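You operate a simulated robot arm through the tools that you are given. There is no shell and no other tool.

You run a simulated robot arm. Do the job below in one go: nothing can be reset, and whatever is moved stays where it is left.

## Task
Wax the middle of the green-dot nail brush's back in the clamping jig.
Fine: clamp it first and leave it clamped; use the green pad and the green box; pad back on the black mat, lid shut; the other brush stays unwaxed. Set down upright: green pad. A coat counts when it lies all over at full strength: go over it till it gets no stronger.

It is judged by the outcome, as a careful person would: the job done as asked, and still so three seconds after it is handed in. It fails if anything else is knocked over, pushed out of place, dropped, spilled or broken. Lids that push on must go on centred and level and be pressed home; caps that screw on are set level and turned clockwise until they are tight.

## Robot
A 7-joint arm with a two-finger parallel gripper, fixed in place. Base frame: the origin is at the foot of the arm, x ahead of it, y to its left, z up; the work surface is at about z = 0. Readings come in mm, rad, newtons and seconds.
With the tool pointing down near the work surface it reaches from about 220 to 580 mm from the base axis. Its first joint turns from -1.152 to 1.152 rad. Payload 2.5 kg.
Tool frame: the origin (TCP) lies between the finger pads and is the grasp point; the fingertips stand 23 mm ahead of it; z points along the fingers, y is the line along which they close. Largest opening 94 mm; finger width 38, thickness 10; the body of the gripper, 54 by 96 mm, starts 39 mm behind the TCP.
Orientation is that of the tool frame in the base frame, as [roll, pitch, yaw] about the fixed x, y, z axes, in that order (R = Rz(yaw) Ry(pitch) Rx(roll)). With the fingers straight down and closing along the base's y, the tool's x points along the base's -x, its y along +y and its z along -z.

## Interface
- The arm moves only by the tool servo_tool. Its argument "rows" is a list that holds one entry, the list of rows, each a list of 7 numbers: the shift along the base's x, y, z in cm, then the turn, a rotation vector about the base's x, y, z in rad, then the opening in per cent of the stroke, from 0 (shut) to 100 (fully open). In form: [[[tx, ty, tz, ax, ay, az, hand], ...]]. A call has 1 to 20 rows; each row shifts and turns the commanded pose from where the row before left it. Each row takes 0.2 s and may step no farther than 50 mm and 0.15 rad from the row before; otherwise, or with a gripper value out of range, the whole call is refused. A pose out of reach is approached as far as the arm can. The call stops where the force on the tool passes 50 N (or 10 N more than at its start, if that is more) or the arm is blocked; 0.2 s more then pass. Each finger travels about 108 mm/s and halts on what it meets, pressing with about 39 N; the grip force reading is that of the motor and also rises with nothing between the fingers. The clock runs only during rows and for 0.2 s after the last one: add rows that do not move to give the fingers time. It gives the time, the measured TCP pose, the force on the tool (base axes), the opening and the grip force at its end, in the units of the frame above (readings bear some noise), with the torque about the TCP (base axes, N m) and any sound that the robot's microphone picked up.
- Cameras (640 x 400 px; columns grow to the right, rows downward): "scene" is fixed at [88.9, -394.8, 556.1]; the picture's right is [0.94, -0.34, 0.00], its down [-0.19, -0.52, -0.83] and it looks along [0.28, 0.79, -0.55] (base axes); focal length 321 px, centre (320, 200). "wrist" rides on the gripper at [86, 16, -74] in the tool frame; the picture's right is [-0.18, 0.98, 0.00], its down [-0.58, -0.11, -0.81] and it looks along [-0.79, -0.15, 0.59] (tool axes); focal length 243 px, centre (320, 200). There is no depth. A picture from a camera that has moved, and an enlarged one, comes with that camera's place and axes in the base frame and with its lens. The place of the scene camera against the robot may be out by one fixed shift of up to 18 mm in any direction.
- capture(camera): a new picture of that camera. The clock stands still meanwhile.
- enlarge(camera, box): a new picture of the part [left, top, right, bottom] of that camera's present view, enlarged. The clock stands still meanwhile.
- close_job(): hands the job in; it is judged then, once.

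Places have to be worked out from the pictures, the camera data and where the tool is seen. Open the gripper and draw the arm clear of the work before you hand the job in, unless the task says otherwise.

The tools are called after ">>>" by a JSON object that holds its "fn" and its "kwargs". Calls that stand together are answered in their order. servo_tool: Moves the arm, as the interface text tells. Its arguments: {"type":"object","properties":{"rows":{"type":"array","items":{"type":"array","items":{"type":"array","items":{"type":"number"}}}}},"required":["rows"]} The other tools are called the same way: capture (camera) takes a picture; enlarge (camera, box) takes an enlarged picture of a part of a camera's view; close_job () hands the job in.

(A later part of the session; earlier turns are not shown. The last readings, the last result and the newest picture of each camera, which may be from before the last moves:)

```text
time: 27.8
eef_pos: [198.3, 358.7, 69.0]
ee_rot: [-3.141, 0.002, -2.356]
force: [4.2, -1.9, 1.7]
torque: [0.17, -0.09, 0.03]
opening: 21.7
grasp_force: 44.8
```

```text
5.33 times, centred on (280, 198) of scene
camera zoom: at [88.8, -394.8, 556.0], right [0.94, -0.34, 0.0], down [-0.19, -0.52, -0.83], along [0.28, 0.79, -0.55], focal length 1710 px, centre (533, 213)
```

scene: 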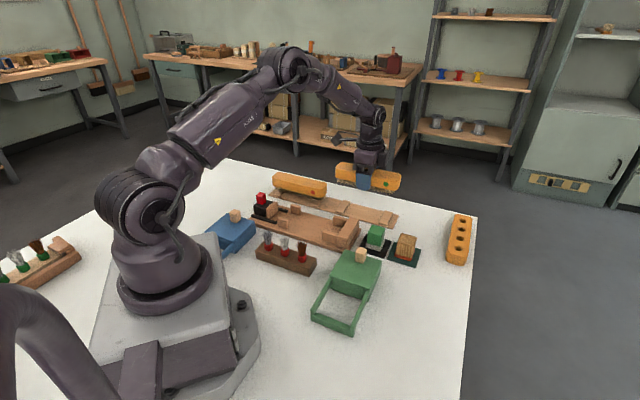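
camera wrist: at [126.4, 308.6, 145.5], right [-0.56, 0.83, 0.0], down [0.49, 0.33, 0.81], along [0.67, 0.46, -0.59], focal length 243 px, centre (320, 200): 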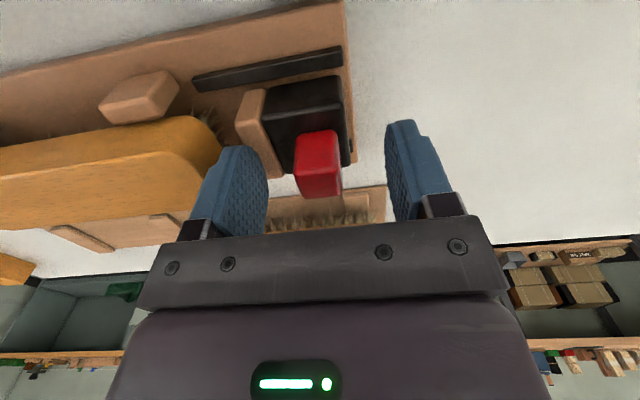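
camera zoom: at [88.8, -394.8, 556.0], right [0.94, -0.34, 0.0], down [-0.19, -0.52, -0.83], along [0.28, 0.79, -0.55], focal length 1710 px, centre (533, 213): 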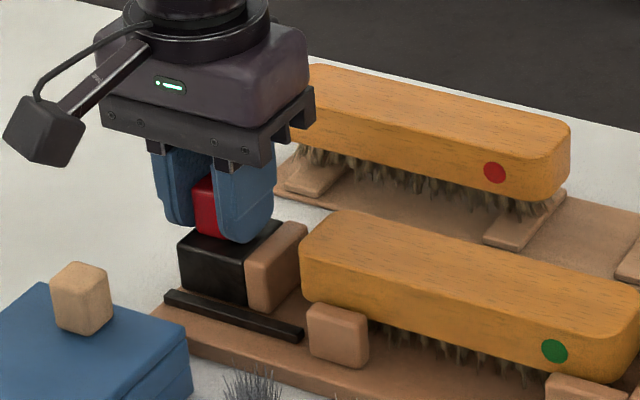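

Knob gripped (21.7 mm). I push the slider along the jig axis toward the stop.

>>> {"fn": "servo_tool", "kwargs": {"rows": [[[0.283, -0.283, 0, 0, 0, 0, 5], [0.283, -0.283, 0, 0, 0, 0, 5], [0.283, -0.283, 0, 0, 0, 0, 5], [0.283, -0.283, 0, 0, 0, 0, 5], [0, 0, 0, 0, 0, 0, 5]]]}}

>>> {"fn": "enlarge", "kwargs": {"camera": "scene", "box": [220, 160, 380, 260]}}

```text
time: 29.0
eef_pos: [210.3, 349.1, 68.9]
ee_rot: [-3.141, 0.001, -2.356]
force: [-0.1, 1.7, 2.0]
torque: [0.98, -0.72, 0.04]
opening: 21.8
grasp_force: 45.2
```

```text
4.00 times, centred on (300, 210) of scene
camera zoom: at [88.8, -394.8, 556.0], right [0.94, -0.34, 0.0], down [-0.19, -0.52, -0.83], along [0.28, 0.79, -0.55], focal length 1282 px, centre (400, 160)
```

zoom: 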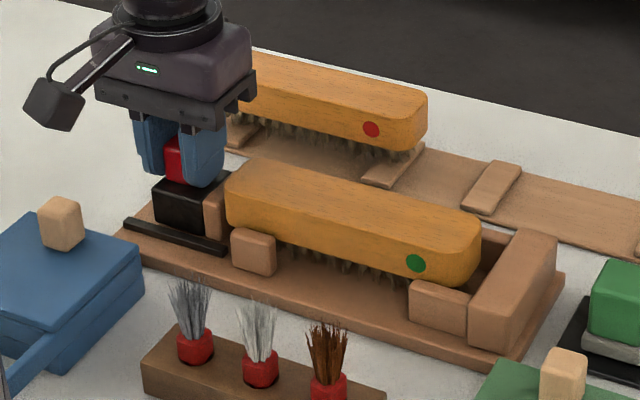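

The slider moves freely and is near the brush. I continue pushing.

>>> {"fn": "servo_tool", "kwargs": {"rows": [[[0.283, -0.283, 0, 0, 0, 0, 5], [0.283, -0.283, 0, 0, 0, 0, 5], [0.283, -0.283, 0, 0, 0, 0, 5], [0, 0, 0, 0, 0, 0, 5]]]}}

>>> {"fn": "enlarge", "kwargs": {"camera": "scene", "box": [220, 160, 380, 260]}}

```text
time: 30.0
eef_pos: [216.8, 340.8, 68.7]
ee_rot: [3.14, 0.001, -2.355]
force: [-6.4, 12.0, 10.4]
torque: [-0.98, 0.54, -0.24]
opening: 21.9
grasp_force: 44.4
```

```text
4.00 times, centred on (300, 210) of scene
camera zoom: at [88.8, -394.8, 556.0], right [0.94, -0.34, 0.0], down [-0.19, -0.52, -0.83], along [0.28, 0.79, -0.55], focal length 1282 px, centre (400, 160)
```

zoom: 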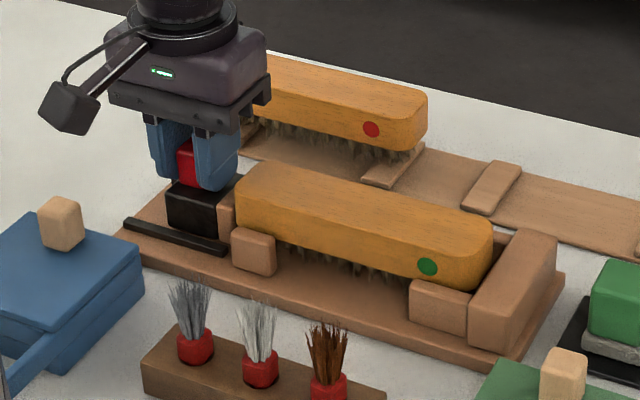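

The jaw has met the brush and pushed it toward the stop. I keep pushing until it seats against the stop.

>>> {"fn": "servo_tool", "kwargs": {"rows": [[[0.2, -0.2, 0, 0, 0, 0, 5], [0.2, -0.2, 0, 0, 0, 0, 5], [0.2, -0.2, 0, 0, 0, 0, 5], [0, 0, 0, 0, 0, 0, 5]]]}}

>>> {"fn": "enlarge", "kwargs": {"camera": "scene", "box": [220, 160, 380, 260]}}

```text
time: 30.9
eef_pos: [216.2, 340.2, 68.8]
ee_rot: [3.128, 0.005, -2.35]
force: [-3.8, 2.8, -0.7]
torque: [-0.56, -0.79, -0.68]
opening: 22.1
grasp_force: 44.9
stopped in row 4: the force on the tool passed its limit at 51 N (the readings are from after the stop); the commanded pose is now the measured one
```

```text
4.00 times, centred on (300, 210) of scene
camera zoom: at [88.8, -394.8, 556.1], right [0.94, -0.34, 0.0], down [-0.19, -0.52, -0.83], along [0.28, 0.79, -0.55], focal length 1282 px, centre (400, 160)
```

zoom: 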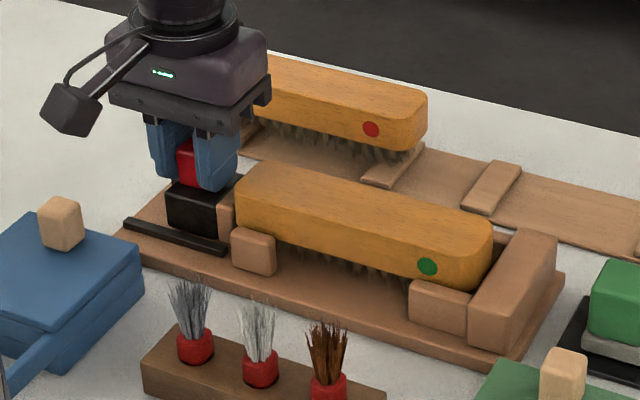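

The push passed 50 N with no further travel. I check closely whether the brush end is against the stop and whether it's straight.

>>> {"fn": "enlarge", "kwargs": {"camera": "scene", "box": [320, 205, 370, 236]}}

>>> {"fn": "capture", "kwargs": {"camera": "wrist"}}

>>> {"fn": "enlarge", "kwargs": {"camera": "wrist", "box": [0, 20, 240, 170]}}

```text
12.80 times, centred on (345, 220) of scene
camera zoom: at [88.8, -394.8, 556.1], right [0.94, -0.34, 0.0], down [-0.19, -0.52, -0.83], along [0.28, 0.79, -0.55], focal length 4104 px, centre (0, -62)
```

zoom: 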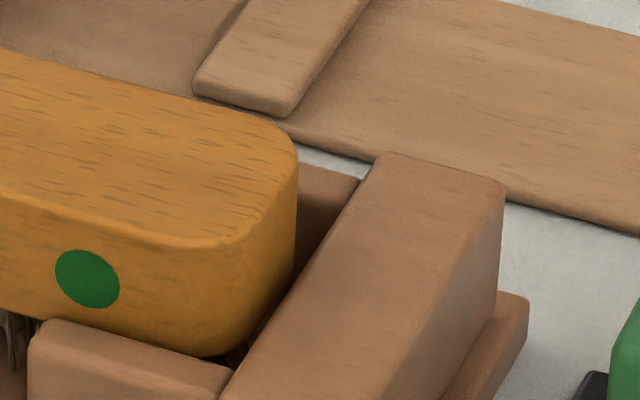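

```text
taken
camera wrist: at [146.4, 287.9, 142.5], right [-0.57, 0.82, 0.02], down [0.49, 0.33, 0.81], along [0.66, 0.47, -0.59], focal length 243 px, centre (320, 200)
```

wrist: 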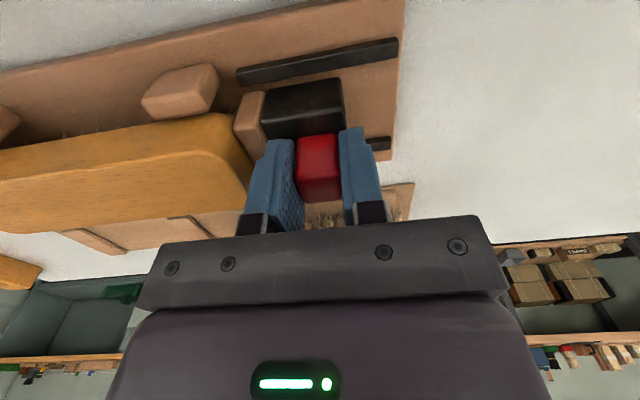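

```text
2.67 times, centred on (120, 95) of wrist
camera zoom: at [146.4, 287.9, 142.5], right [-0.57, 0.82, 0.02], down [0.49, 0.33, 0.81], along [0.66, 0.47, -0.59], focal length 647 px, centre (853, 480)
```

zoom: 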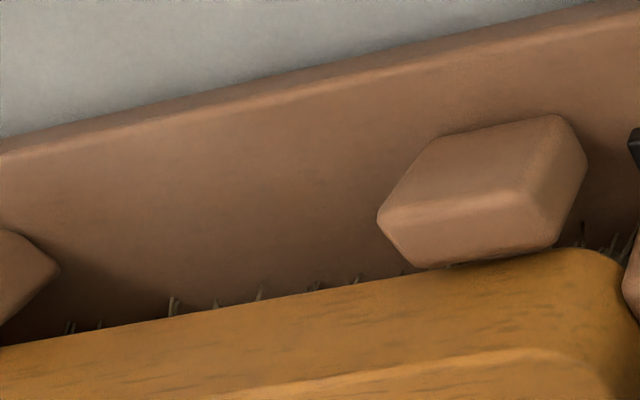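

It seems close to seated, but I need a look from above. I release the knob and rise to view the jig.

>>> {"fn": "servo_tool", "kwargs": {"rows": [[[0, 0, 0, 0, 0, 0, 5], [0, 0, 0, 0, 0, 0, 40], [0, 0, 0, 0, 0, 0, 60], [0, 0, 2.0, 0, 0, 0, 70], [0, 0, 4.0, 0, 0, 0, 70], [1.0, -2.0, 4.5, 0, 0, 0, 100], [1.0, -3.0, 4.5, 0, 0, 0, 100], [1.0, -3.0, 4.5, -0.0855, 0.123, 0, 100], [1.0, -3.0, 3.5, -0.0855, 0.123, 0, 100], [1.0, -1.5, 3.5, -0.0855, 0.123, 0, 100], [0, 0, 0, 0, 0, 0, 100]]]}}

>>> {"fn": "capture", "kwargs": {"camera": "wrist"}}

>>> {"fn": "enlarge", "kwargs": {"camera": "scene", "box": [220, 160, 380, 260]}}

```text
refused: row 6 steps farther than a row can; nothing moved
```

```text
taken
camera wrist: at [146.4, 287.9, 142.5], right [-0.57, 0.82, 0.02], down [0.49, 0.33, 0.81], along [0.66, 0.47, -0.59], focal length 243 px, centre (320, 200)
```

wrist: 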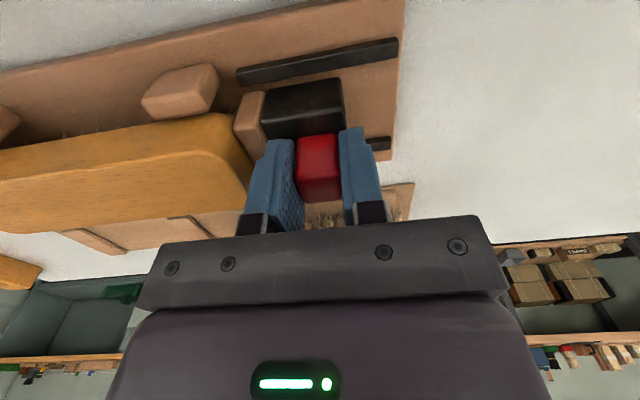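

```text
4.00 times, centred on (300, 210) of scene
camera zoom: at [88.8, -394.8, 556.1], right [0.94, -0.34, 0.0], down [-0.19, -0.52, -0.83], along [0.28, 0.79, -0.55], focal length 1282 px, centre (400, 160)
```

zoom: 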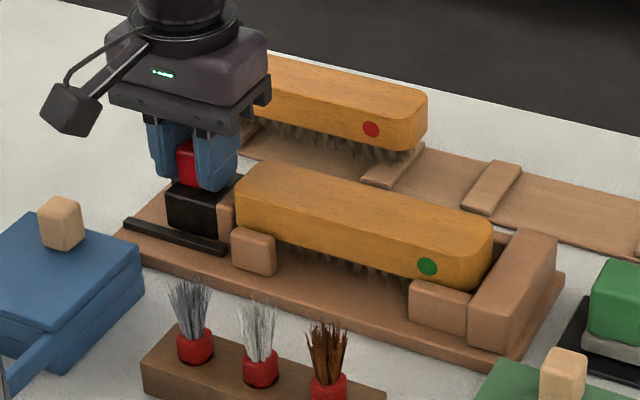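

The call was refused for one oversized step; I resend it with smaller steps.

>>> {"fn": "servo_tool", "kwargs": {"rows": [[[0, 0, 0, 0, 0, 0, 5], [0, 0, 0, 0, 0, 0, 40], [0, 0, 0, 0, 0, 0, 60], [0, 0, 2.0, 0, 0, 0, 70], [0, 0, 4.0, 0, 0, 0, 70], [0, 0, 4.5, 0, 0, 0, 100], [1.0, -2.0, 4.0, 0, 0, 0, 100], [1.0, -2.5, 4.0, 0, 0, 0, 100], [1.0, -2.5, 4.0, -0.0855, 0.123, 0, 100], [1.0, -2.5, 3.5, -0.0855, 0.123, 0, 100], [1.0, -2.5, 2.5, -0.0855, 0.123, 0, 100], [0, 0, 0, 0, 0, 0, 100]]]}}

>>> {"fn": "capture", "kwargs": {"camera": "wrist"}}

>>> {"fn": "enlarge", "kwargs": {"camera": "scene", "box": [220, 160, 380, 260]}}

```text
time: 33.5
eef_pos: [266.5, 220.6, 353.1]
ee_rot: [3.037, -0.437, -2.327]
force: [-0.1, 0.0, -0.4]
torque: [-0.01, -0.01, 0.04]
opening: 94.1
grasp_force: 0.1
```

```text
taken
camera wrist: at [229.7, 190.2, 458.9], right [-0.57, 0.82, 0.01], down [0.73, 0.49, 0.47], along [0.38, 0.28, -0.88], focal length 243 px, centre (320, 200)
```

wrist: 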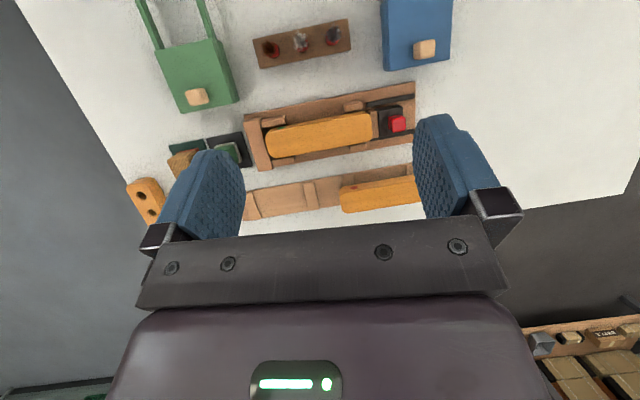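

```text
4.00 times, centred on (300, 210) of scene
camera zoom: at [88.9, -394.8, 556.1], right [0.94, -0.34, 0.0], down [-0.19, -0.52, -0.83], along [0.28, 0.79, -0.55], focal length 1282 px, centre (400, 160)
```

zoom: 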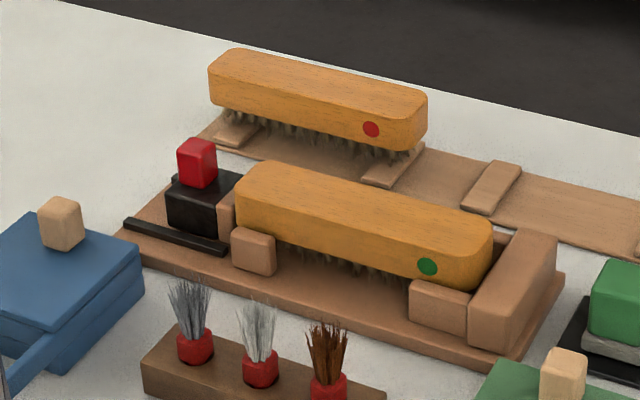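

>>> {"fn": "enlarge", "kwargs": {"camera": "wrist", "box": [236, 70, 428, 190]}}

>>> {"fn": "enlarge", "kwargs": {"camera": "wrist", "box": [236, 100, 316, 150]}}

>>> {"fn": "enlarge", "kwargs": {"camera": "wrist", "box": [120, 20, 280, 120]}}

```text
3.33 times, centred on (332, 130) of wrist
camera zoom: at [229.7, 190.2, 458.9], right [-0.57, 0.82, 0.01], down [0.73, 0.49, 0.47], along [0.38, 0.28, -0.88], focal length 809 px, centre (280, 433)
```

zoom: 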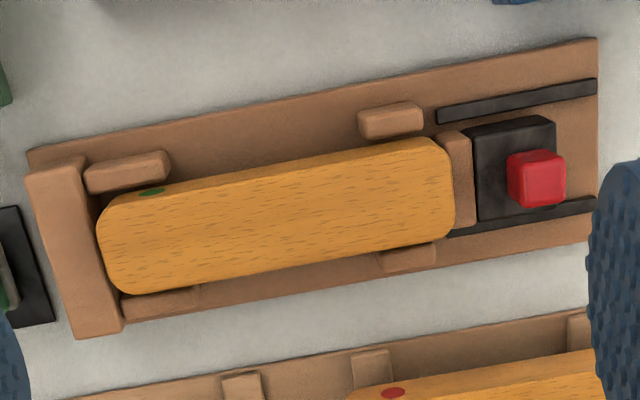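

```text
8.00 times, centred on (276, 125) of wrist
camera zoom: at [229.7, 190.2, 458.9], right [-0.57, 0.82, 0.01], down [0.73, 0.49, 0.47], along [0.38, 0.28, -0.88], focal length 1941 px, centre (672, 800)
```

zoom: 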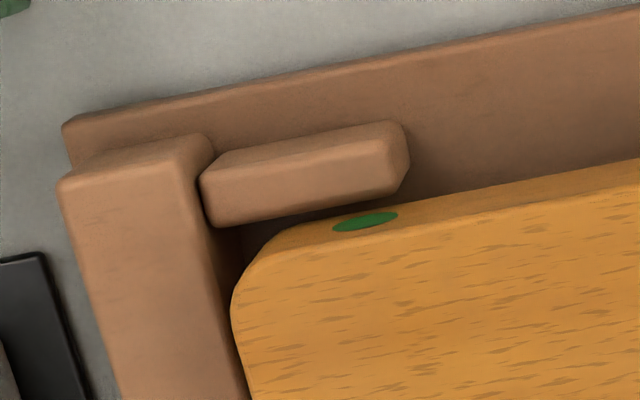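

```text
4.00 times, centred on (200, 70) of wrist
camera zoom: at [229.7, 190.2, 458.9], right [-0.57, 0.82, 0.01], down [0.73, 0.49, 0.47], along [0.38, 0.28, -0.88], focal length 970 px, centre (800, 720)
```

zoom: 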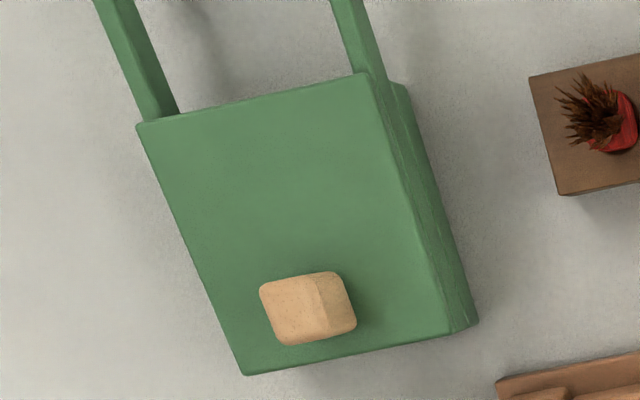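

The brush is snug between jaw and stop, so it is clamped. The green lid spans about p 160–250, q 232–321 with its top at z≈45; its knob is near (358, 64). I untilt, turn, and go above the lid knob.

>>> {"fn": "servo_tool", "kwargs": {"rows": [[[0.6, -1.2, -1.0, 0.0855, -0.123, 0, 100], [0.6, -1.2, -1.0, 0.0855, -0.123, 0, 100], [0.6, -1.2, -1.0, 0.0855, -0.123, 0, 100], [0.617, -1.0, -1.44, 0, 0, -0.1309, 100], [0.617, -1.0, -1.44, 0, 0, -0.1309, 100], [0.617, -1.0, -1.44, 0, 0, -0.1309, 100], [0.617, -1.0, -1.44, 0, 0, -0.1309, 100], [0.617, -1.0, -1.44, 0, 0, -0.1309, 100], [0.617, -1.0, -1.44, 0, 0, -0.1309, 80], [0.617, -1.0, -1.44, 0, 0, -0.1309, 70], [0.617, -1.0, -1.44, 0, 0, -0.1309, 60], [0.617, -1.0, -1.44, 0, 0, -0.1309, 60], [0.617, -1.0, -1.44, 0, 0, -0.1309, 60], [0.617, -1.0, -1.44, 0, 0, -0.1309, 60], [0.617, -1.0, -1.44, 0, 0, -0.1309, 60], [0, 0, 0, 0, 0, 0, 60]]]}}

>>> {"fn": "capture", "kwargs": {"camera": "wrist"}}

>>> {"fn": "enlarge", "kwargs": {"camera": "scene", "box": [280, 200, 440, 300]}}

```text
time: 36.9
eef_pos: [360.8, 63.7, 150.0]
ee_rot: [3.128, 0.005, 2.364]
force: [0.1, 0.2, -0.2]
torque: [0.0, 0.0, 0.0]
opening: 56.4
grasp_force: 0.0
```

```text
taken
camera wrist: at [309.6, 134.2, 224.4], right [0.82, 0.57, 0.02], down [0.33, -0.49, 0.81], along [0.47, -0.66, -0.59], focal length 243 px, centre (320, 200)
```

wrist: 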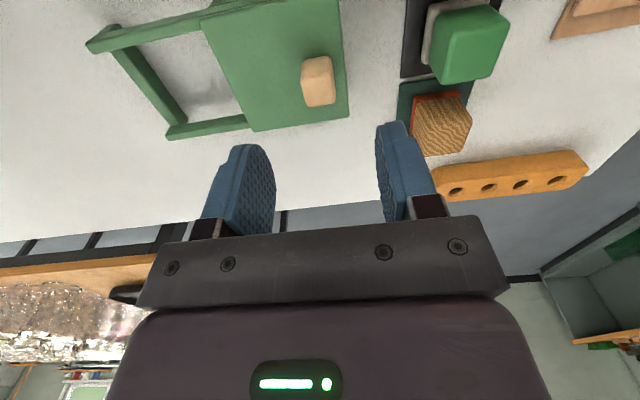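

```text
4.00 times, centred on (360, 250) of scene
camera zoom: at [88.9, -394.8, 556.1], right [0.94, -0.34, 0.0], down [-0.19, -0.52, -0.83], along [0.28, 0.79, -0.55], focal length 1282 px, centre (160, 0)
```

zoom: 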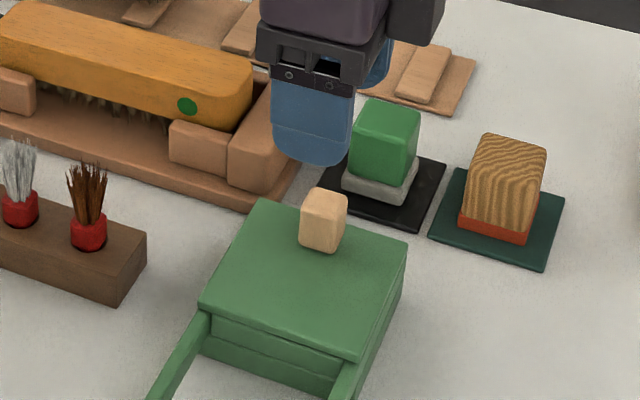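

The knob is right under the hand. I correct the small residual tilt and descend to z≈70.

>>> {"fn": "servo_tool", "kwargs": {"rows": [[[0, 0, -2.0, -0.0062, 0.0131, -0.008, 60], [0, 0, -2.5, 0, 0, 0, 60], [0, 0, -2.3, 0, 0, 0, 60], [0, 0, -0.9, 0, 0, 0, 60], [0, 0, 0, 0, 0, 0, 60]]]}}

>>> {"fn": "capture", "kwargs": {"camera": "wrist"}}

>>> {"fn": "enlarge", "kwargs": {"camera": "scene", "box": [310, 220, 410, 282]}}

```text
time: 38.1
eef_pos: [359.2, 65.0, 74.2]
ee_rot: [-3.141, 0.0, 2.358]
force: [-0.2, 1.3, 0.1]
torque: [-0.01, 0.0, -0.02]
opening: 56.5
grasp_force: 0.1
```

```text
taken
camera wrist: at [311.0, 135.6, 147.8], right [0.82, 0.57, 0.0], down [0.33, -0.49, 0.81], along [0.46, -0.66, -0.59], focal length 243 px, centre (320, 200)
```

wrist: 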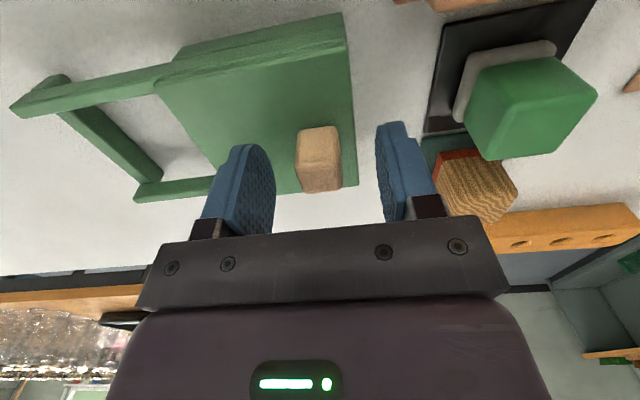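

```text
6.40 times, centred on (360, 251) of scene
camera zoom: at [88.9, -394.7, 556.1], right [0.94, -0.34, 0.0], down [-0.19, -0.52, -0.83], along [0.28, 0.79, -0.55], focal length 2052 px, centre (64, -126)
```

zoom: 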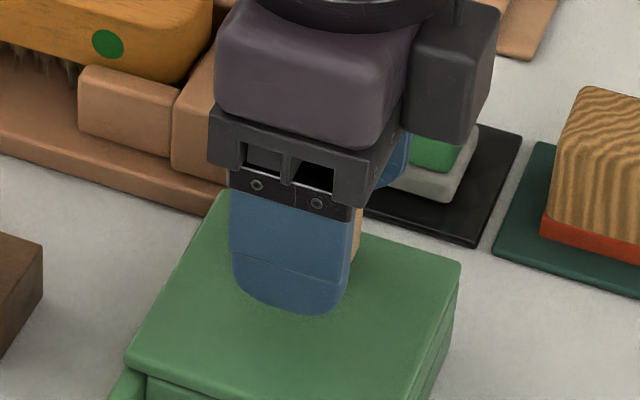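

Fingers straddle the knob above the lid. I lower 3 mm and close on it.

>>> {"fn": "servo_tool", "kwargs": {"rows": [[[0, 0, -0.3, 0, 0, 0, 60], [0, 0, 0, 0, 0, 0, 35], [0, 0, 0, 0, 0, 0, 15], [0, 0, 0, 0, 0, 0, 5], [0, 0, 0, 0, 0, 0, 5]]]}}

>>> {"fn": "enlarge", "kwargs": {"camera": "scene", "box": [310, 220, 410, 282]}}

```text
time: 39.3
eef_pos: [360.7, 64.9, 71.0]
ee_rot: [3.141, 0.0, 2.359]
force: [0.0, -3.1, -0.3]
torque: [0.12, 0.13, -0.08]
opening: 21.7
grasp_force: 44.9
```

```text
6.40 times, centred on (360, 251) of scene
camera zoom: at [88.9, -394.8, 556.1], right [0.94, -0.34, 0.0], down [-0.19, -0.52, -0.83], along [0.28, 0.79, -0.55], focal length 2052 px, centre (64, -126)
```

zoom: 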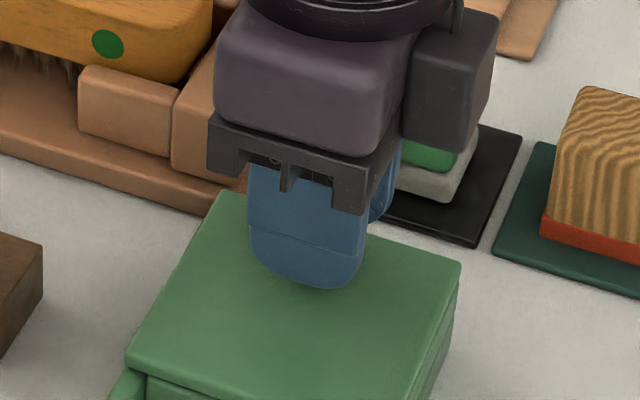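

Knob gripped. I slide it 16 mm toward the rails and check that only the lid moves.

>>> {"fn": "servo_tool", "kwargs": {"rows": [[[-0.283, -0.283, 0, 0, 0, 0, 5], [-0.283, -0.283, 0, 0, 0, 0, 5], [-0.283, -0.283, 0, 0, 0, 0, 5], [-0.283, -0.283, 0, 0, 0, 0, 5], [0, 0, 0, 0, 0, 0, 5]]]}}

>>> {"fn": "enlarge", "kwargs": {"camera": "scene", "box": [280, 230, 440, 330]}}

```text
time: 40.5
eef_pos: [348.9, 53.9, 69.3]
ee_rot: [-3.141, 0.003, 2.357]
force: [-0.8, 0.2, -7.7]
torque: [-0.71, -0.89, -0.19]
opening: 21.5
grasp_force: 44.8
```

```text
4.00 times, centred on (360, 280) of scene
camera zoom: at [88.9, -394.7, 556.1], right [0.94, -0.34, 0.0], down [-0.19, -0.52, -0.83], along [0.28, 0.79, -0.55], focal length 1282 px, centre (160, -120)
```

zoom: 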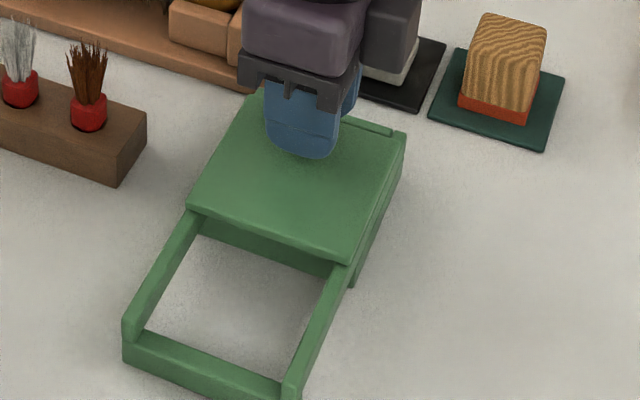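

The lid slides along its rails and the box stays put. I slide it on by 60 mm more.

>>> {"fn": "servo_tool", "kwargs": {"rows": [[[-0.35, -0.35, 0, 0, 0, 0, 5], [-0.35, -0.35, 0, 0, 0, 0, 5], [-0.35, -0.35, 0, 0, 0, 0, 5], [-0.35, -0.35, 0, 0, 0, 0, 5], [-0.35, -0.35, 0, 0, 0, 0, 5], [-0.35, -0.35, 0, 0, 0, 0, 5], [-0.35, -0.35, 0, 0, 0, 0, 5], [-0.35, -0.35, 0, 0, 0, 0, 5], [-0.35, -0.35, 0, 0, 0, 0, 5], [-0.35, -0.35, 0, 0, 0, 0, 5], [-0.35, -0.35, 0, 0, 0, 0, 5], [-0.35, -0.35, 0, 0, 0, 0, 5], [0, 0, 0, 0, 0, 0, 5]]]}}

>>> {"fn": "enlarge", "kwargs": {"camera": "scene", "box": [280, 230, 440, 330]}}

>>> {"fn": "capture", "kwargs": {"camera": "wrist"}}

```text
time: 43.3
eef_pos: [306.2, 10.6, 70.2]
ee_rot: [3.141, 0.0, 2.357]
force: [3.8, -3.5, -28.1]
torque: [-0.26, -0.3, -0.1]
opening: 22.0
grasp_force: 44.7
```

```text
4.00 times, centred on (360, 280) of scene
camera zoom: at [88.9, -394.7, 556.0], right [0.94, -0.34, 0.0], down [-0.19, -0.52, -0.83], along [0.28, 0.79, -0.55], focal length 1282 px, centre (160, -120)
```

zoom: 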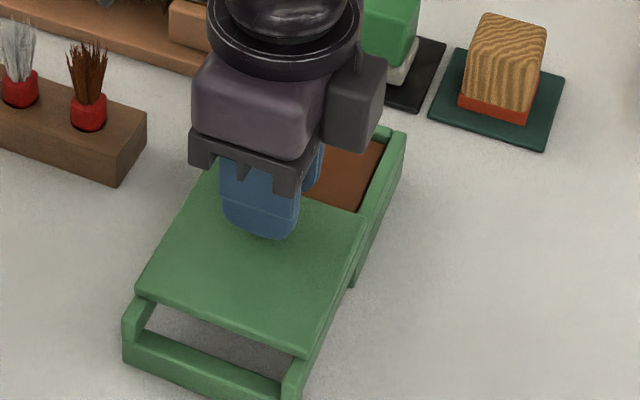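

```text
taken
camera wrist: at [257.4, 81.9, 145.0], right [0.82, 0.57, 0.0], down [0.34, -0.49, 0.81], along [0.46, -0.66, -0.59], focal length 243 px, centre (320, 200)
```

wrist: 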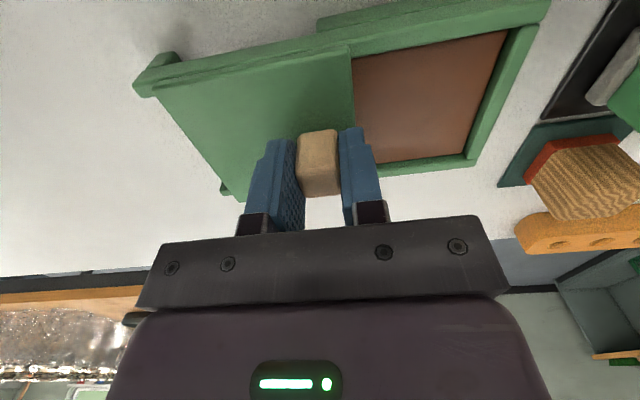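

Brown wax is showing in the box. The tool reads a 28 N down-pull, so I ease the command down 2 mm and slide 10 mm further.

>>> {"fn": "servo_tool", "kwargs": {"rows": [[[0, 0, -0.2, 0, 0, 0, 5], [-0.25, -0.25, 0, 0, 0, 0, 5], [-0.25, -0.25, 0, 0, 0, 0, 5], [-0.2, -0.2, 0, 0, 0, 0, 5], [0, 0, 0, 0, 0, 0, 5]]]}}

>>> {"fn": "enlarge", "kwargs": {"camera": "scene", "box": [280, 230, 440, 330]}}

```text
time: 44.5
eef_pos: [299.9, 3.9, 69.4]
ee_rot: [-3.142, 0.001, 2.358]
force: [-6.1, 6.8, 33.6]
torque: [0.02, 0.05, -0.07]
opening: 21.5
grasp_force: 44.6
```

```text
4.00 times, centred on (360, 280) of scene
camera zoom: at [88.7, -394.8, 556.1], right [0.94, -0.34, 0.0], down [-0.19, -0.52, -0.83], along [0.28, 0.79, -0.55], focal length 1282 px, centre (160, -120)
```

zoom: 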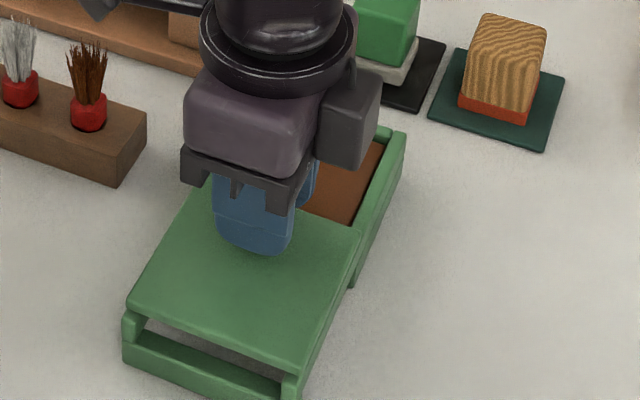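

The lid has travelled 86 mm, practically fully open. I ease the pressure, release the knob and rise to look at the wax.

>>> {"fn": "servo_tool", "kwargs": {"rows": [[[0, 0, 0.11, 0, 0, 0, 5], [0, 0, 0, 0, 0, 0, 30], [0, 0, 0, 0, 0, 0, 60], [0, 0, 1.5, 0, 0, 0, 60], [0, 0, 3.5, 0, 0, 0, 60], [1.0, 1.0, 4.0, 0, 0, 0, 60], [2.0, 2.0, 3.0, 0, 0, 0, 60], [0, 0, 0, 0, 0, 0, 60]]]}}

>>> {"fn": "capture", "kwargs": {"camera": "wrist"}}

>>> {"fn": "enlarge", "kwargs": {"camera": "scene", "box": [280, 210, 440, 310]}}

```text
time: 46.3
eef_pos: [330.3, 35.0, 190.3]
ee_rot: [3.141, 0.0, 2.357]
force: [0.6, -0.3, 0.3]
torque: [-0.01, 0.02, 0.0]
opening: 56.3
grasp_force: 0.1
```

```text
taken
camera wrist: at [281.1, 105.2, 264.0], right [0.82, 0.57, 0.0], down [0.33, -0.49, 0.81], along [0.46, -0.67, -0.59], focal length 243 px, centre (320, 200)
```

wrist: 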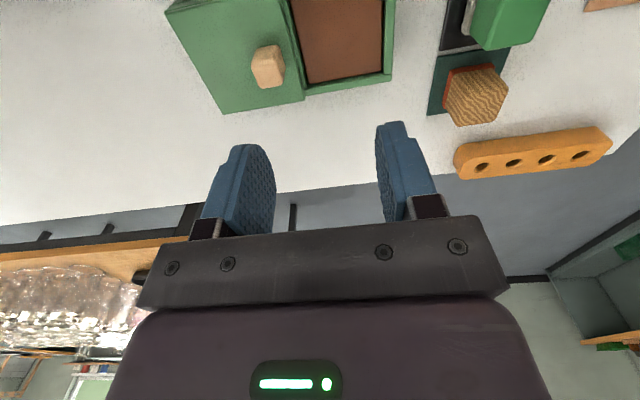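

```text
4.00 times, centred on (360, 260) of scene
camera zoom: at [88.9, -394.7, 556.1], right [0.94, -0.34, 0.0], down [-0.19, -0.52, -0.83], along [0.28, 0.79, -0.55], focal length 1282 px, centre (160, -40)
```

zoom: 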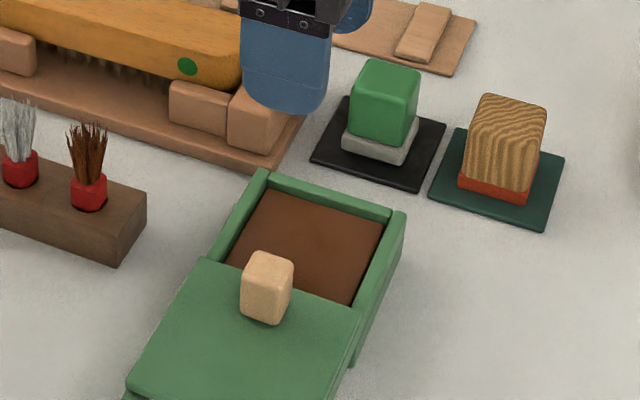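

The wax surface is exposed. The pad should sit centred on its mat at about (437, 135); I go above it.

>>> {"fn": "servo_tool", "kwargs": {"rows": [[[2.136, 2.0, -0.4, 0, 0, 0, 70], [2.136, 2.0, -0.9, 0, 0, 0, 85], [2.136, 2.0, -0.9, 0, 0, 0, 85], [2.136, 2.0, -0.9, 0, 0, 0, 85], [2.136, 2.0, -0.9, 0, 0, 0, 85], [0, 0, 0, 0, 0, 0, 85]]]}}

>>> {"fn": "capture", "kwargs": {"camera": "wrist"}}

>>> {"fn": "enlarge", "kwargs": {"camera": "wrist", "box": [240, 20, 400, 120]}}

```text
time: 47.7
eef_pos: [437.5, 134.7, 148.8]
ee_rot: [-3.14, 0.001, 2.359]
force: [0.5, 0.1, 0.0]
torque: [0.03, -0.02, -0.02]
opening: 79.9
grasp_force: 0.1
```

```text
taken
camera wrist: at [388.2, 206.0, 223.4], right [0.82, 0.57, 0.0], down [0.33, -0.49, 0.81], along [0.46, -0.66, -0.59], focal length 243 px, centre (320, 200)
```

wrist: 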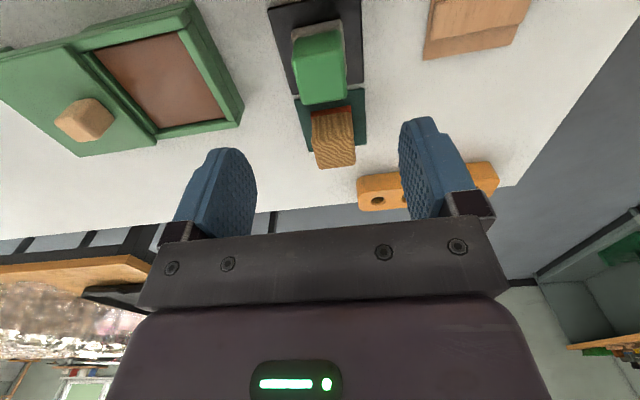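

```text
4.00 times, centred on (320, 70) of wrist
camera zoom: at [388.2, 206.0, 223.4], right [0.82, 0.57, 0.0], down [0.33, -0.49, 0.81], along [0.46, -0.66, -0.59], focal length 970 px, centre (320, 720)
```

zoom: 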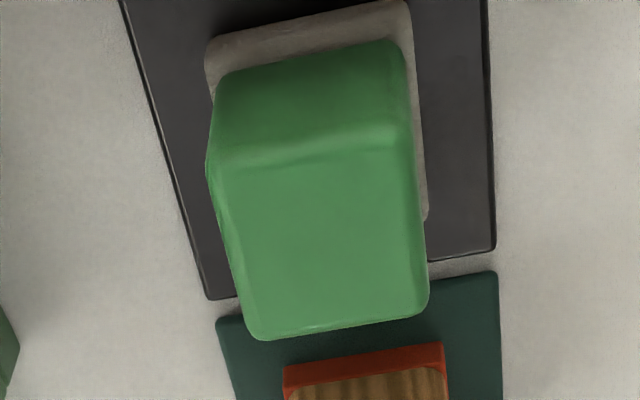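

Pad handle is centred under the TCP. I descend to z≈44 over it.

>>> {"fn": "servo_tool", "kwargs": {"rows": [[[0, 0, -2.5, 0, 0, 0, 85], [0, 0, -3.0, 0, 0, 0, 85], [0, 0, -2.5, 0, 0, 0, 85], [0, 0, -1.5, 0, 0, 0, 85], [0, 0, -0.9, 0, 0, 0, 85], [0, 0, 0, 0, 0, 0, 85]]]}}

>>> {"fn": "capture", "kwargs": {"camera": "wrist"}}

>>> {"fn": "enlarge", "kwargs": {"camera": "scene", "box": [330, 200, 450, 275]}}

```text
time: 49.1
eef_pos: [436.4, 135.7, 47.0]
ee_rot: [3.139, 0.001, 2.358]
force: [0.7, -0.3, 0.3]
torque: [0.0, -0.01, -0.02]
opening: 80.2
grasp_force: 0.0
```

```text
taken
camera wrist: at [388.2, 205.7, 119.9], right [0.82, 0.57, 0.0], down [0.33, -0.49, 0.81], along [0.46, -0.66, -0.59], focal length 243 px, centre (320, 200)
```

wrist: 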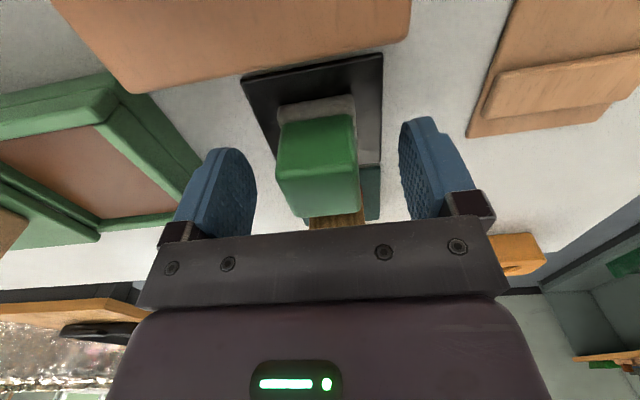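

```text
5.33 times, centred on (390, 238) of scene
camera zoom: at [88.9, -394.8, 556.1], right [0.94, -0.34, 0.0], down [-0.19, -0.52, -0.83], along [0.28, 0.79, -0.55], focal length 1710 px, centre (-53, 0)
```

zoom: 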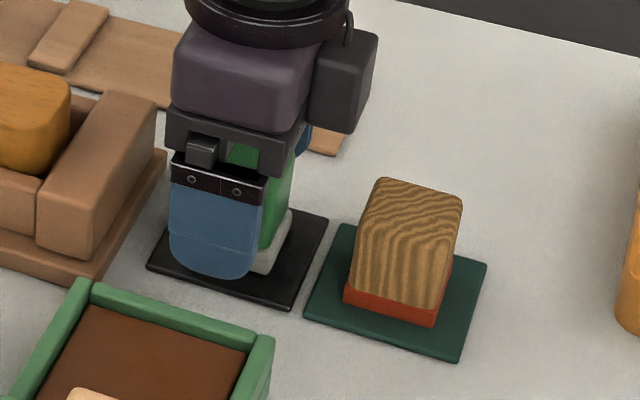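

The handle stands centred between the pads. I close and grip it.

>>> {"fn": "servo_tool", "kwargs": {"rows": [[[0, 0, 0, 0, 0, 0, 60], [0, 0, 0, 0, 0, 0, 40], [0, 0, 0, 0, 0, 0, 15], [0, 0, 0, 0, 0, 0, 5], [0, 0, 0, 0, 0, 0, 5]]]}}

>>> {"fn": "enlarge", "kwargs": {"camera": "scene", "box": [330, 200, 450, 275]}}

```text
time: 50.3
eef_pos: [437.1, 134.5, 46.3]
ee_rot: [-3.141, 0.0, 2.358]
force: [0.3, 0.0, 0.0]
torque: [-0.03, -0.02, -0.02]
opening: 35.2
grasp_force: 38.7
```

```text
5.33 times, centred on (390, 238) of scene
camera zoom: at [88.9, -394.8, 556.1], right [0.94, -0.34, 0.0], down [-0.19, -0.52, -0.83], along [0.28, 0.79, -0.55], focal length 1710 px, centre (-53, 0)
```

zoom: 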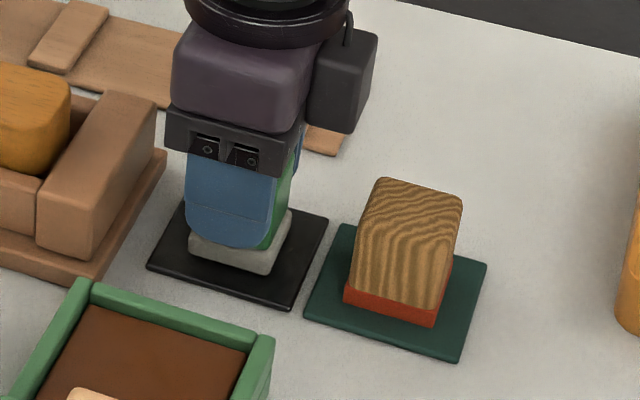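

Pad gripped (35.2 mm) with the hand at z≈46.3. I lift it clear and carry it over the wax.

>>> {"fn": "servo_tool", "kwargs": {"rows": [[[0, 0, 0.5, 0, 0, 0, 5], [0, 0, 2.0, 0, 0, 0, 5], [0, 0, 3.0, 0, 0, 0, 5], [0, 0, 2.0, 0, 0, 0, 5], [-1.5, -1.3, 0, 0, 0, 0, 5], [-2.5, -2.15, 0, 0, 0, 0, 5], [-2.5, -2.15, 0, 0, 0, 0, 5], [-2.0, -1.8, 0, 0, 0, 0, 5], [-0.9, -0.75, 0, 0, 0, 0, 5], [0, 0, 0, 0, 0, 0, 5]]]}}

>>> {"fn": "capture", "kwargs": {"camera": "wrist"}}

>>> {"fn": "enlarge", "kwargs": {"camera": "scene", "box": [280, 210, 440, 310]}}

```text
time: 52.5
eef_pos: [342.0, 52.7, 120.8]
ee_rot: [-3.14, 0.0, 2.357]
force: [0.3, 0.1, -0.3]
torque: [-0.02, 0.01, 0.02]
opening: 35.0
grasp_force: 38.9
```

```text
taken
camera wrist: at [293.6, 123.3, 195.1], right [0.82, 0.57, 0.0], down [0.33, -0.49, 0.81], along [0.46, -0.66, -0.59], focal length 243 px, centre (320, 200)
```

wrist: 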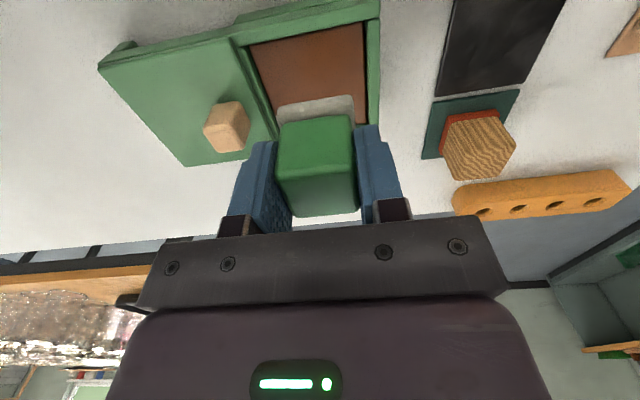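

```text
4.00 times, centred on (360, 260) of scene
camera zoom: at [88.8, -394.8, 556.1], right [0.94, -0.34, 0.0], down [-0.19, -0.52, -0.83], along [0.28, 0.79, -0.55], focal length 1282 px, centre (160, -40)
```

zoom: 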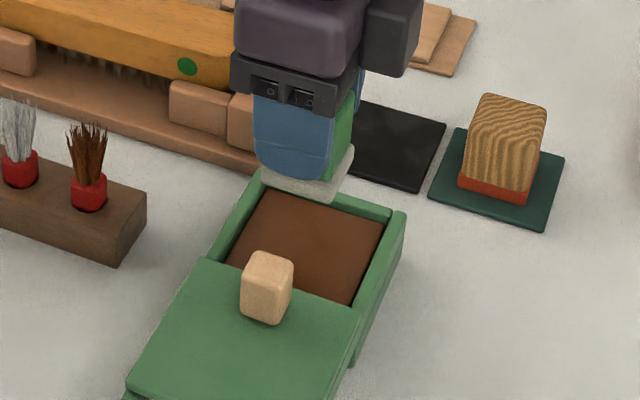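

The pad is over the opening, about 5 mm too close to the far wall; I shift that and lower slowly toward the wax.

>>> {"fn": "servo_tool", "kwargs": {"rows": [[[-0.33, -0.33, 0, 0, 0, 0, 5], [0, 0, -1.5, 0, 0, 0, 5], [0, 0, -1.5, 0, 0, 0, 5], [0, 0, -0.5, 0, 0, 0, 5], [0, 0, 0, 0, 0, 0, 5]]]}}

>>> {"fn": "enlarge", "kwargs": {"camera": "scene", "box": [310, 220, 410, 282]}}

>>> {"fn": "capture", "kwargs": {"camera": "wrist"}}

```text
time: 53.7
eef_pos: [339.3, 49.4, 86.5]
ee_rot: [-3.14, -0.002, 2.356]
force: [0.3, 0.2, -0.4]
torque: [0.02, -0.02, -0.01]
opening: 35.2
grasp_force: 38.6
```

```text
6.40 times, centred on (360, 251) of scene
camera zoom: at [88.9, -394.8, 556.1], right [0.94, -0.34, 0.0], down [-0.19, -0.52, -0.83], along [0.28, 0.79, -0.55], focal length 2052 px, centre (64, -126)
```

zoom: 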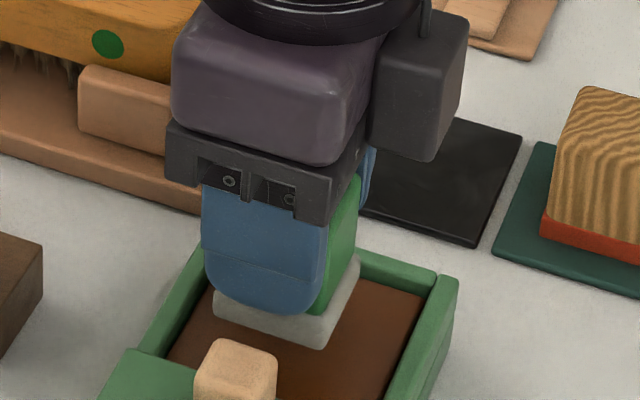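

```text
taken
camera wrist: at [290.1, 120.6, 160.0], right [0.82, 0.57, 0.0], down [0.33, -0.49, 0.81], along [0.46, -0.66, -0.59], focal length 243 px, centre (320, 200)
```

wrist: 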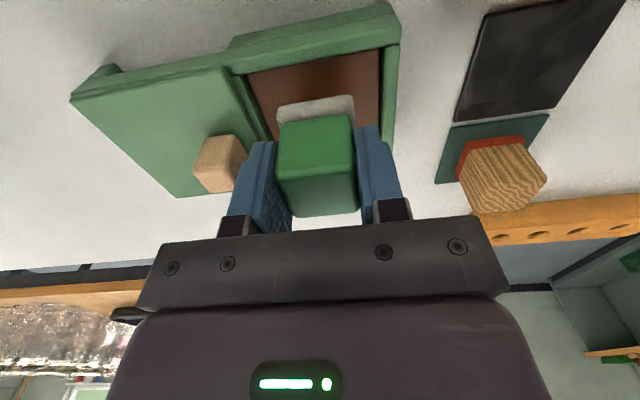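

The pad is well inside the frame. I lower in 3 mm steps until it touches the wax.

>>> {"fn": "servo_tool", "kwargs": {"rows": [[[0, 0, -0.4, 0, 0, 0, 5], [0, 0, -0.4, 0, 0, 0, 5], [0, 0, -0.3, 0, 0, 0, 5], [0, 0, 0, 0, 0, 0, 5]]]}}

```text
time: 54.7
eef_pos: [339.3, 49.6, 75.1]
ee_rot: [-3.14, 0.001, 2.356]
force: [-0.2, 0.4, 0.5]
torque: [-0.01, 0.03, 0.03]
opening: 35.0
grasp_force: 39.7
```

No contact yet at z=75 (pad face near 33). I continue in small steps.

>>> {"fn": "servo_tool", "kwargs": {"rows": [[[0, 0, -0.25, 0, 0, 0, 5], [0, 0, -0.25, 0, 0, 0, 5], [0, 0, 0, 0, 0, 0, 5]]]}}

>>> {"fn": "enlarge", "kwargs": {"camera": "scene", "box": [310, 220, 410, 282]}}

```text
time: 55.5
eef_pos: [338.6, 50.4, 70.8]
ee_rot: [-3.141, 0.001, 2.357]
force: [-7.9, -0.8, 29.0]
torque: [-0.06, 0.27, 0.02]
opening: 35.0
grasp_force: 39.2
```

```text
6.40 times, centred on (360, 251) of scene
camera zoom: at [88.7, -394.8, 556.1], right [0.94, -0.34, 0.0], down [-0.19, -0.52, -0.83], along [0.28, 0.79, -0.55], focal length 2052 px, centre (64, -126)
```

zoom: 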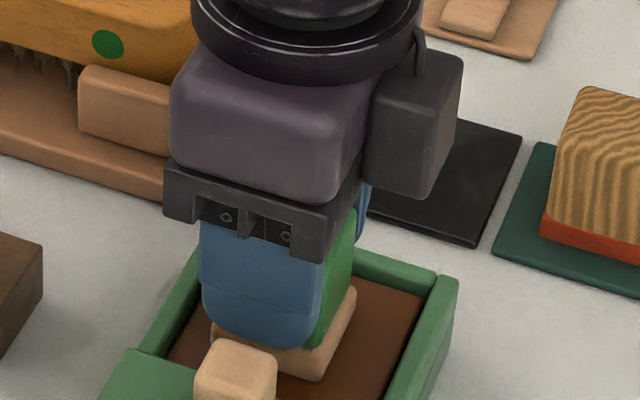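

Contact at z≈71 with 29 N, and the pad's base has turned tan as it picks up wax. I ease off slightly and rub a few millimetres to load it well.

>>> {"fn": "servo_tool", "kwargs": {"rows": [[[0, 0, 0.05, 0, 0, 0, 5], [0.3, -0.3, 0, 0, 0, 0, 5], [0.3, -0.3, 0, 0, 0, 0, 5], [-0.3, 0.3, 0, 0, 0, 0, 5], [-0.3, 0.3, 0, 0, 0, 0, 5], [-0.3, 0.3, 0, 0, 0, 0, 5], [-0.3, 0.3, 0, 0, 0, 0, 5], [0.3, -0.3, 0, 0, 0, 0, 5], [0.3, -0.3, 0, 0, 0, 0, 5], [0, 0, 0, 0, 0, 0, 5]]]}}

>>> {"fn": "enlarge", "kwargs": {"camera": "scene", "box": [310, 220, 410, 282]}}

```text
time: 57.7
eef_pos: [337.5, 49.7, 69.9]
ee_rot: [-3.14, 0.0, 2.36]
force: [-5.1, 7.0, 21.3]
torque: [0.18, 0.14, -0.01]
opening: 35.1
grasp_force: 39.4
```

```text
6.40 times, centred on (360, 251) of scene
camera zoom: at [88.8, -394.8, 556.1], right [0.94, -0.34, 0.0], down [-0.19, -0.52, -0.83], along [0.28, 0.79, -0.55], focal length 2052 px, centre (64, -126)
```

zoom: 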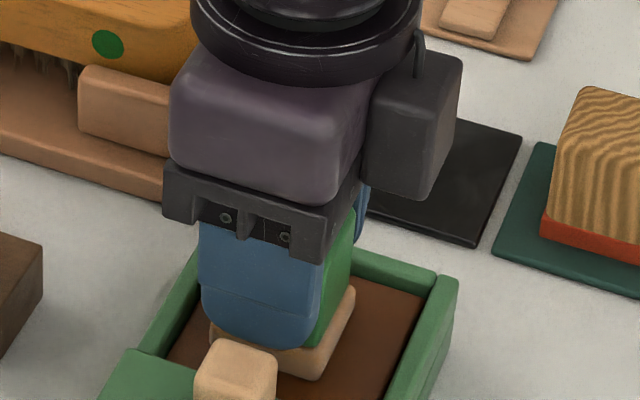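

The pad is loaded. I lift it and carry it above the middle of the clamped brush, about (310, 243).

>>> {"fn": "servo_tool", "kwargs": {"rows": [[[0, 0, 0.6, 0, 0, 0, 5], [0, 0, 2.0, 0, 0, 0, 5], [0, 0, 2.7, 0, 0, 0, 5], [0, 0, 1.0, 0, 0, 0, 5], [-0.3, 2.0, 0, 0, 0, 0, 5], [-0.5, 3.5, 0, 0, 0, 0, 5], [-0.5, 3.5, 0, 0, 0, 0, 5], [-0.5, 3.5, 0, 0, 0, 0, 5], [-0.5, 3.5, 0, 0, 0, 0, 5], [-0.4, 2.3, 0, 0, 0, 0, 5], [-0.1, 1.06, 0, 0, 0, 0, 5], [0, 0, 0, 0, 0, 0, 5]]]}}

>>> {"fn": "capture", "kwargs": {"camera": "wrist"}}

>>> {"fn": "enlarge", "kwargs": {"camera": "scene", "box": [240, 150, 400, 250]}}

```text
time: 60.3
eef_pos: [311.6, 244.5, 132.7]
ee_rot: [-3.14, -0.001, 2.357]
force: [-0.6, -0.6, -1.5]
torque: [-0.01, 0.0, 0.0]
opening: 35.0
grasp_force: 39.0
```

```text
taken
camera wrist: at [262.6, 314.9, 207.3], right [0.82, 0.57, 0.0], down [0.33, -0.49, 0.81], along [0.46, -0.66, -0.59], focal length 243 px, centre (320, 200)
```

wrist: 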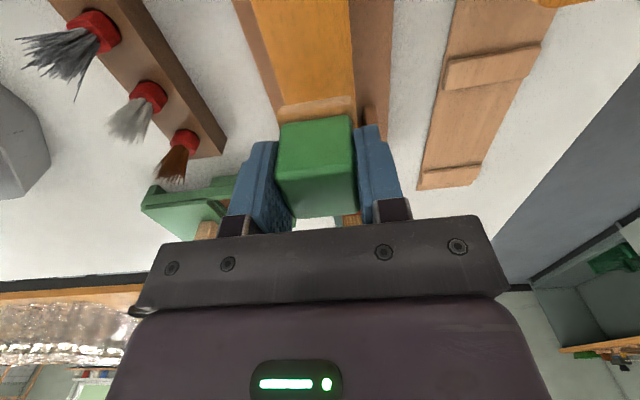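

```text
4.00 times, centred on (320, 200) of scene
camera zoom: at [88.9, -394.7, 556.1], right [0.94, -0.34, 0.0], down [-0.19, -0.52, -0.83], along [0.28, 0.79, -0.55], focal length 1282 px, centre (320, 200)
```

zoom: 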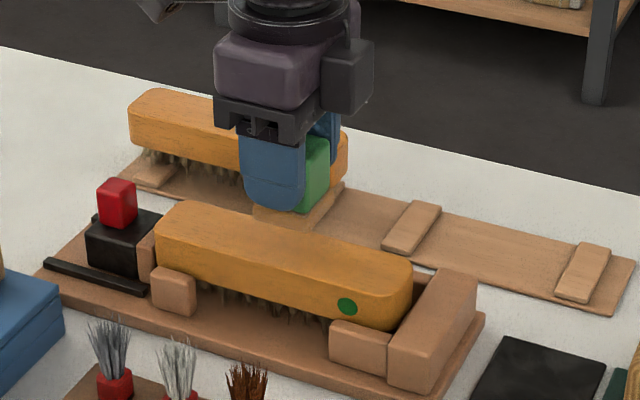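

Over the brush, centred to about 1.5 mm. I correct that and lower to contact with the back.

>>> {"fn": "servo_tool", "kwargs": {"rows": [[[-0.1, -0.1, -0.5, 0, 0, 0, 5], [0, 0, -0.9, 0, 0, 0, 5], [0, 0, -0.8, 0, 0, 0, 5], [0, 0, -0.4, 0, 0, 0, 5], [0, 0, 0, 0, 0, 0, 5]]]}}

>>> {"fn": "enlarge", "kwargs": {"camera": "scene", "box": [260, 170, 380, 245]}}

```text
time: 61.5
eef_pos: [310.1, 242.9, 106.6]
ee_rot: [3.14, 0.001, 2.358]
force: [-0.5, 0.3, -0.8]
torque: [-0.05, 0.0, 0.01]
opening: 35.1
grasp_force: 38.9
```

```text
5.33 times, centred on (320, 208) of scene
camera zoom: at [88.9, -394.7, 556.1], right [0.94, -0.34, 0.0], down [-0.19, -0.52, -0.83], along [0.28, 0.79, -0.55], focal length 1710 px, centre (320, 160)
```

zoom: 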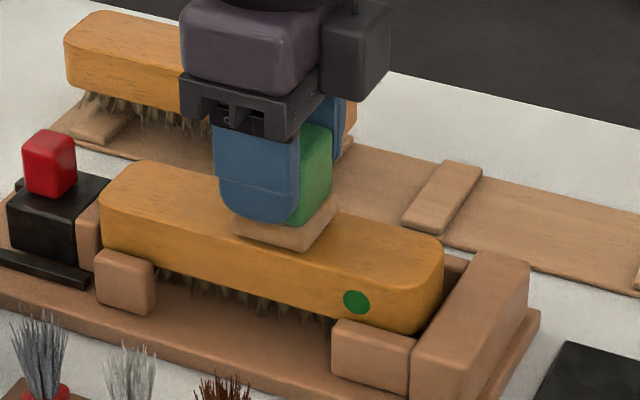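

Nearly touching and centred along the brush. I lower in 2 mm steps to make light contact.

>>> {"fn": "servo_tool", "kwargs": {"rows": [[[0, 0, -0.2, 0, 0, 0, 5], [0, 0, -0.2, 0, 0, 0, 5], [0, 0, 0, 0, 0, 0, 5]]]}}

```text
time: 62.3
eef_pos: [310.7, 242.9, 105.3]
ee_rot: [3.137, 0.0, 2.358]
force: [-8.2, -6.0, 33.7]
torque: [-0.27, 0.24, -0.01]
opening: 35.3
grasp_force: 39.4
```

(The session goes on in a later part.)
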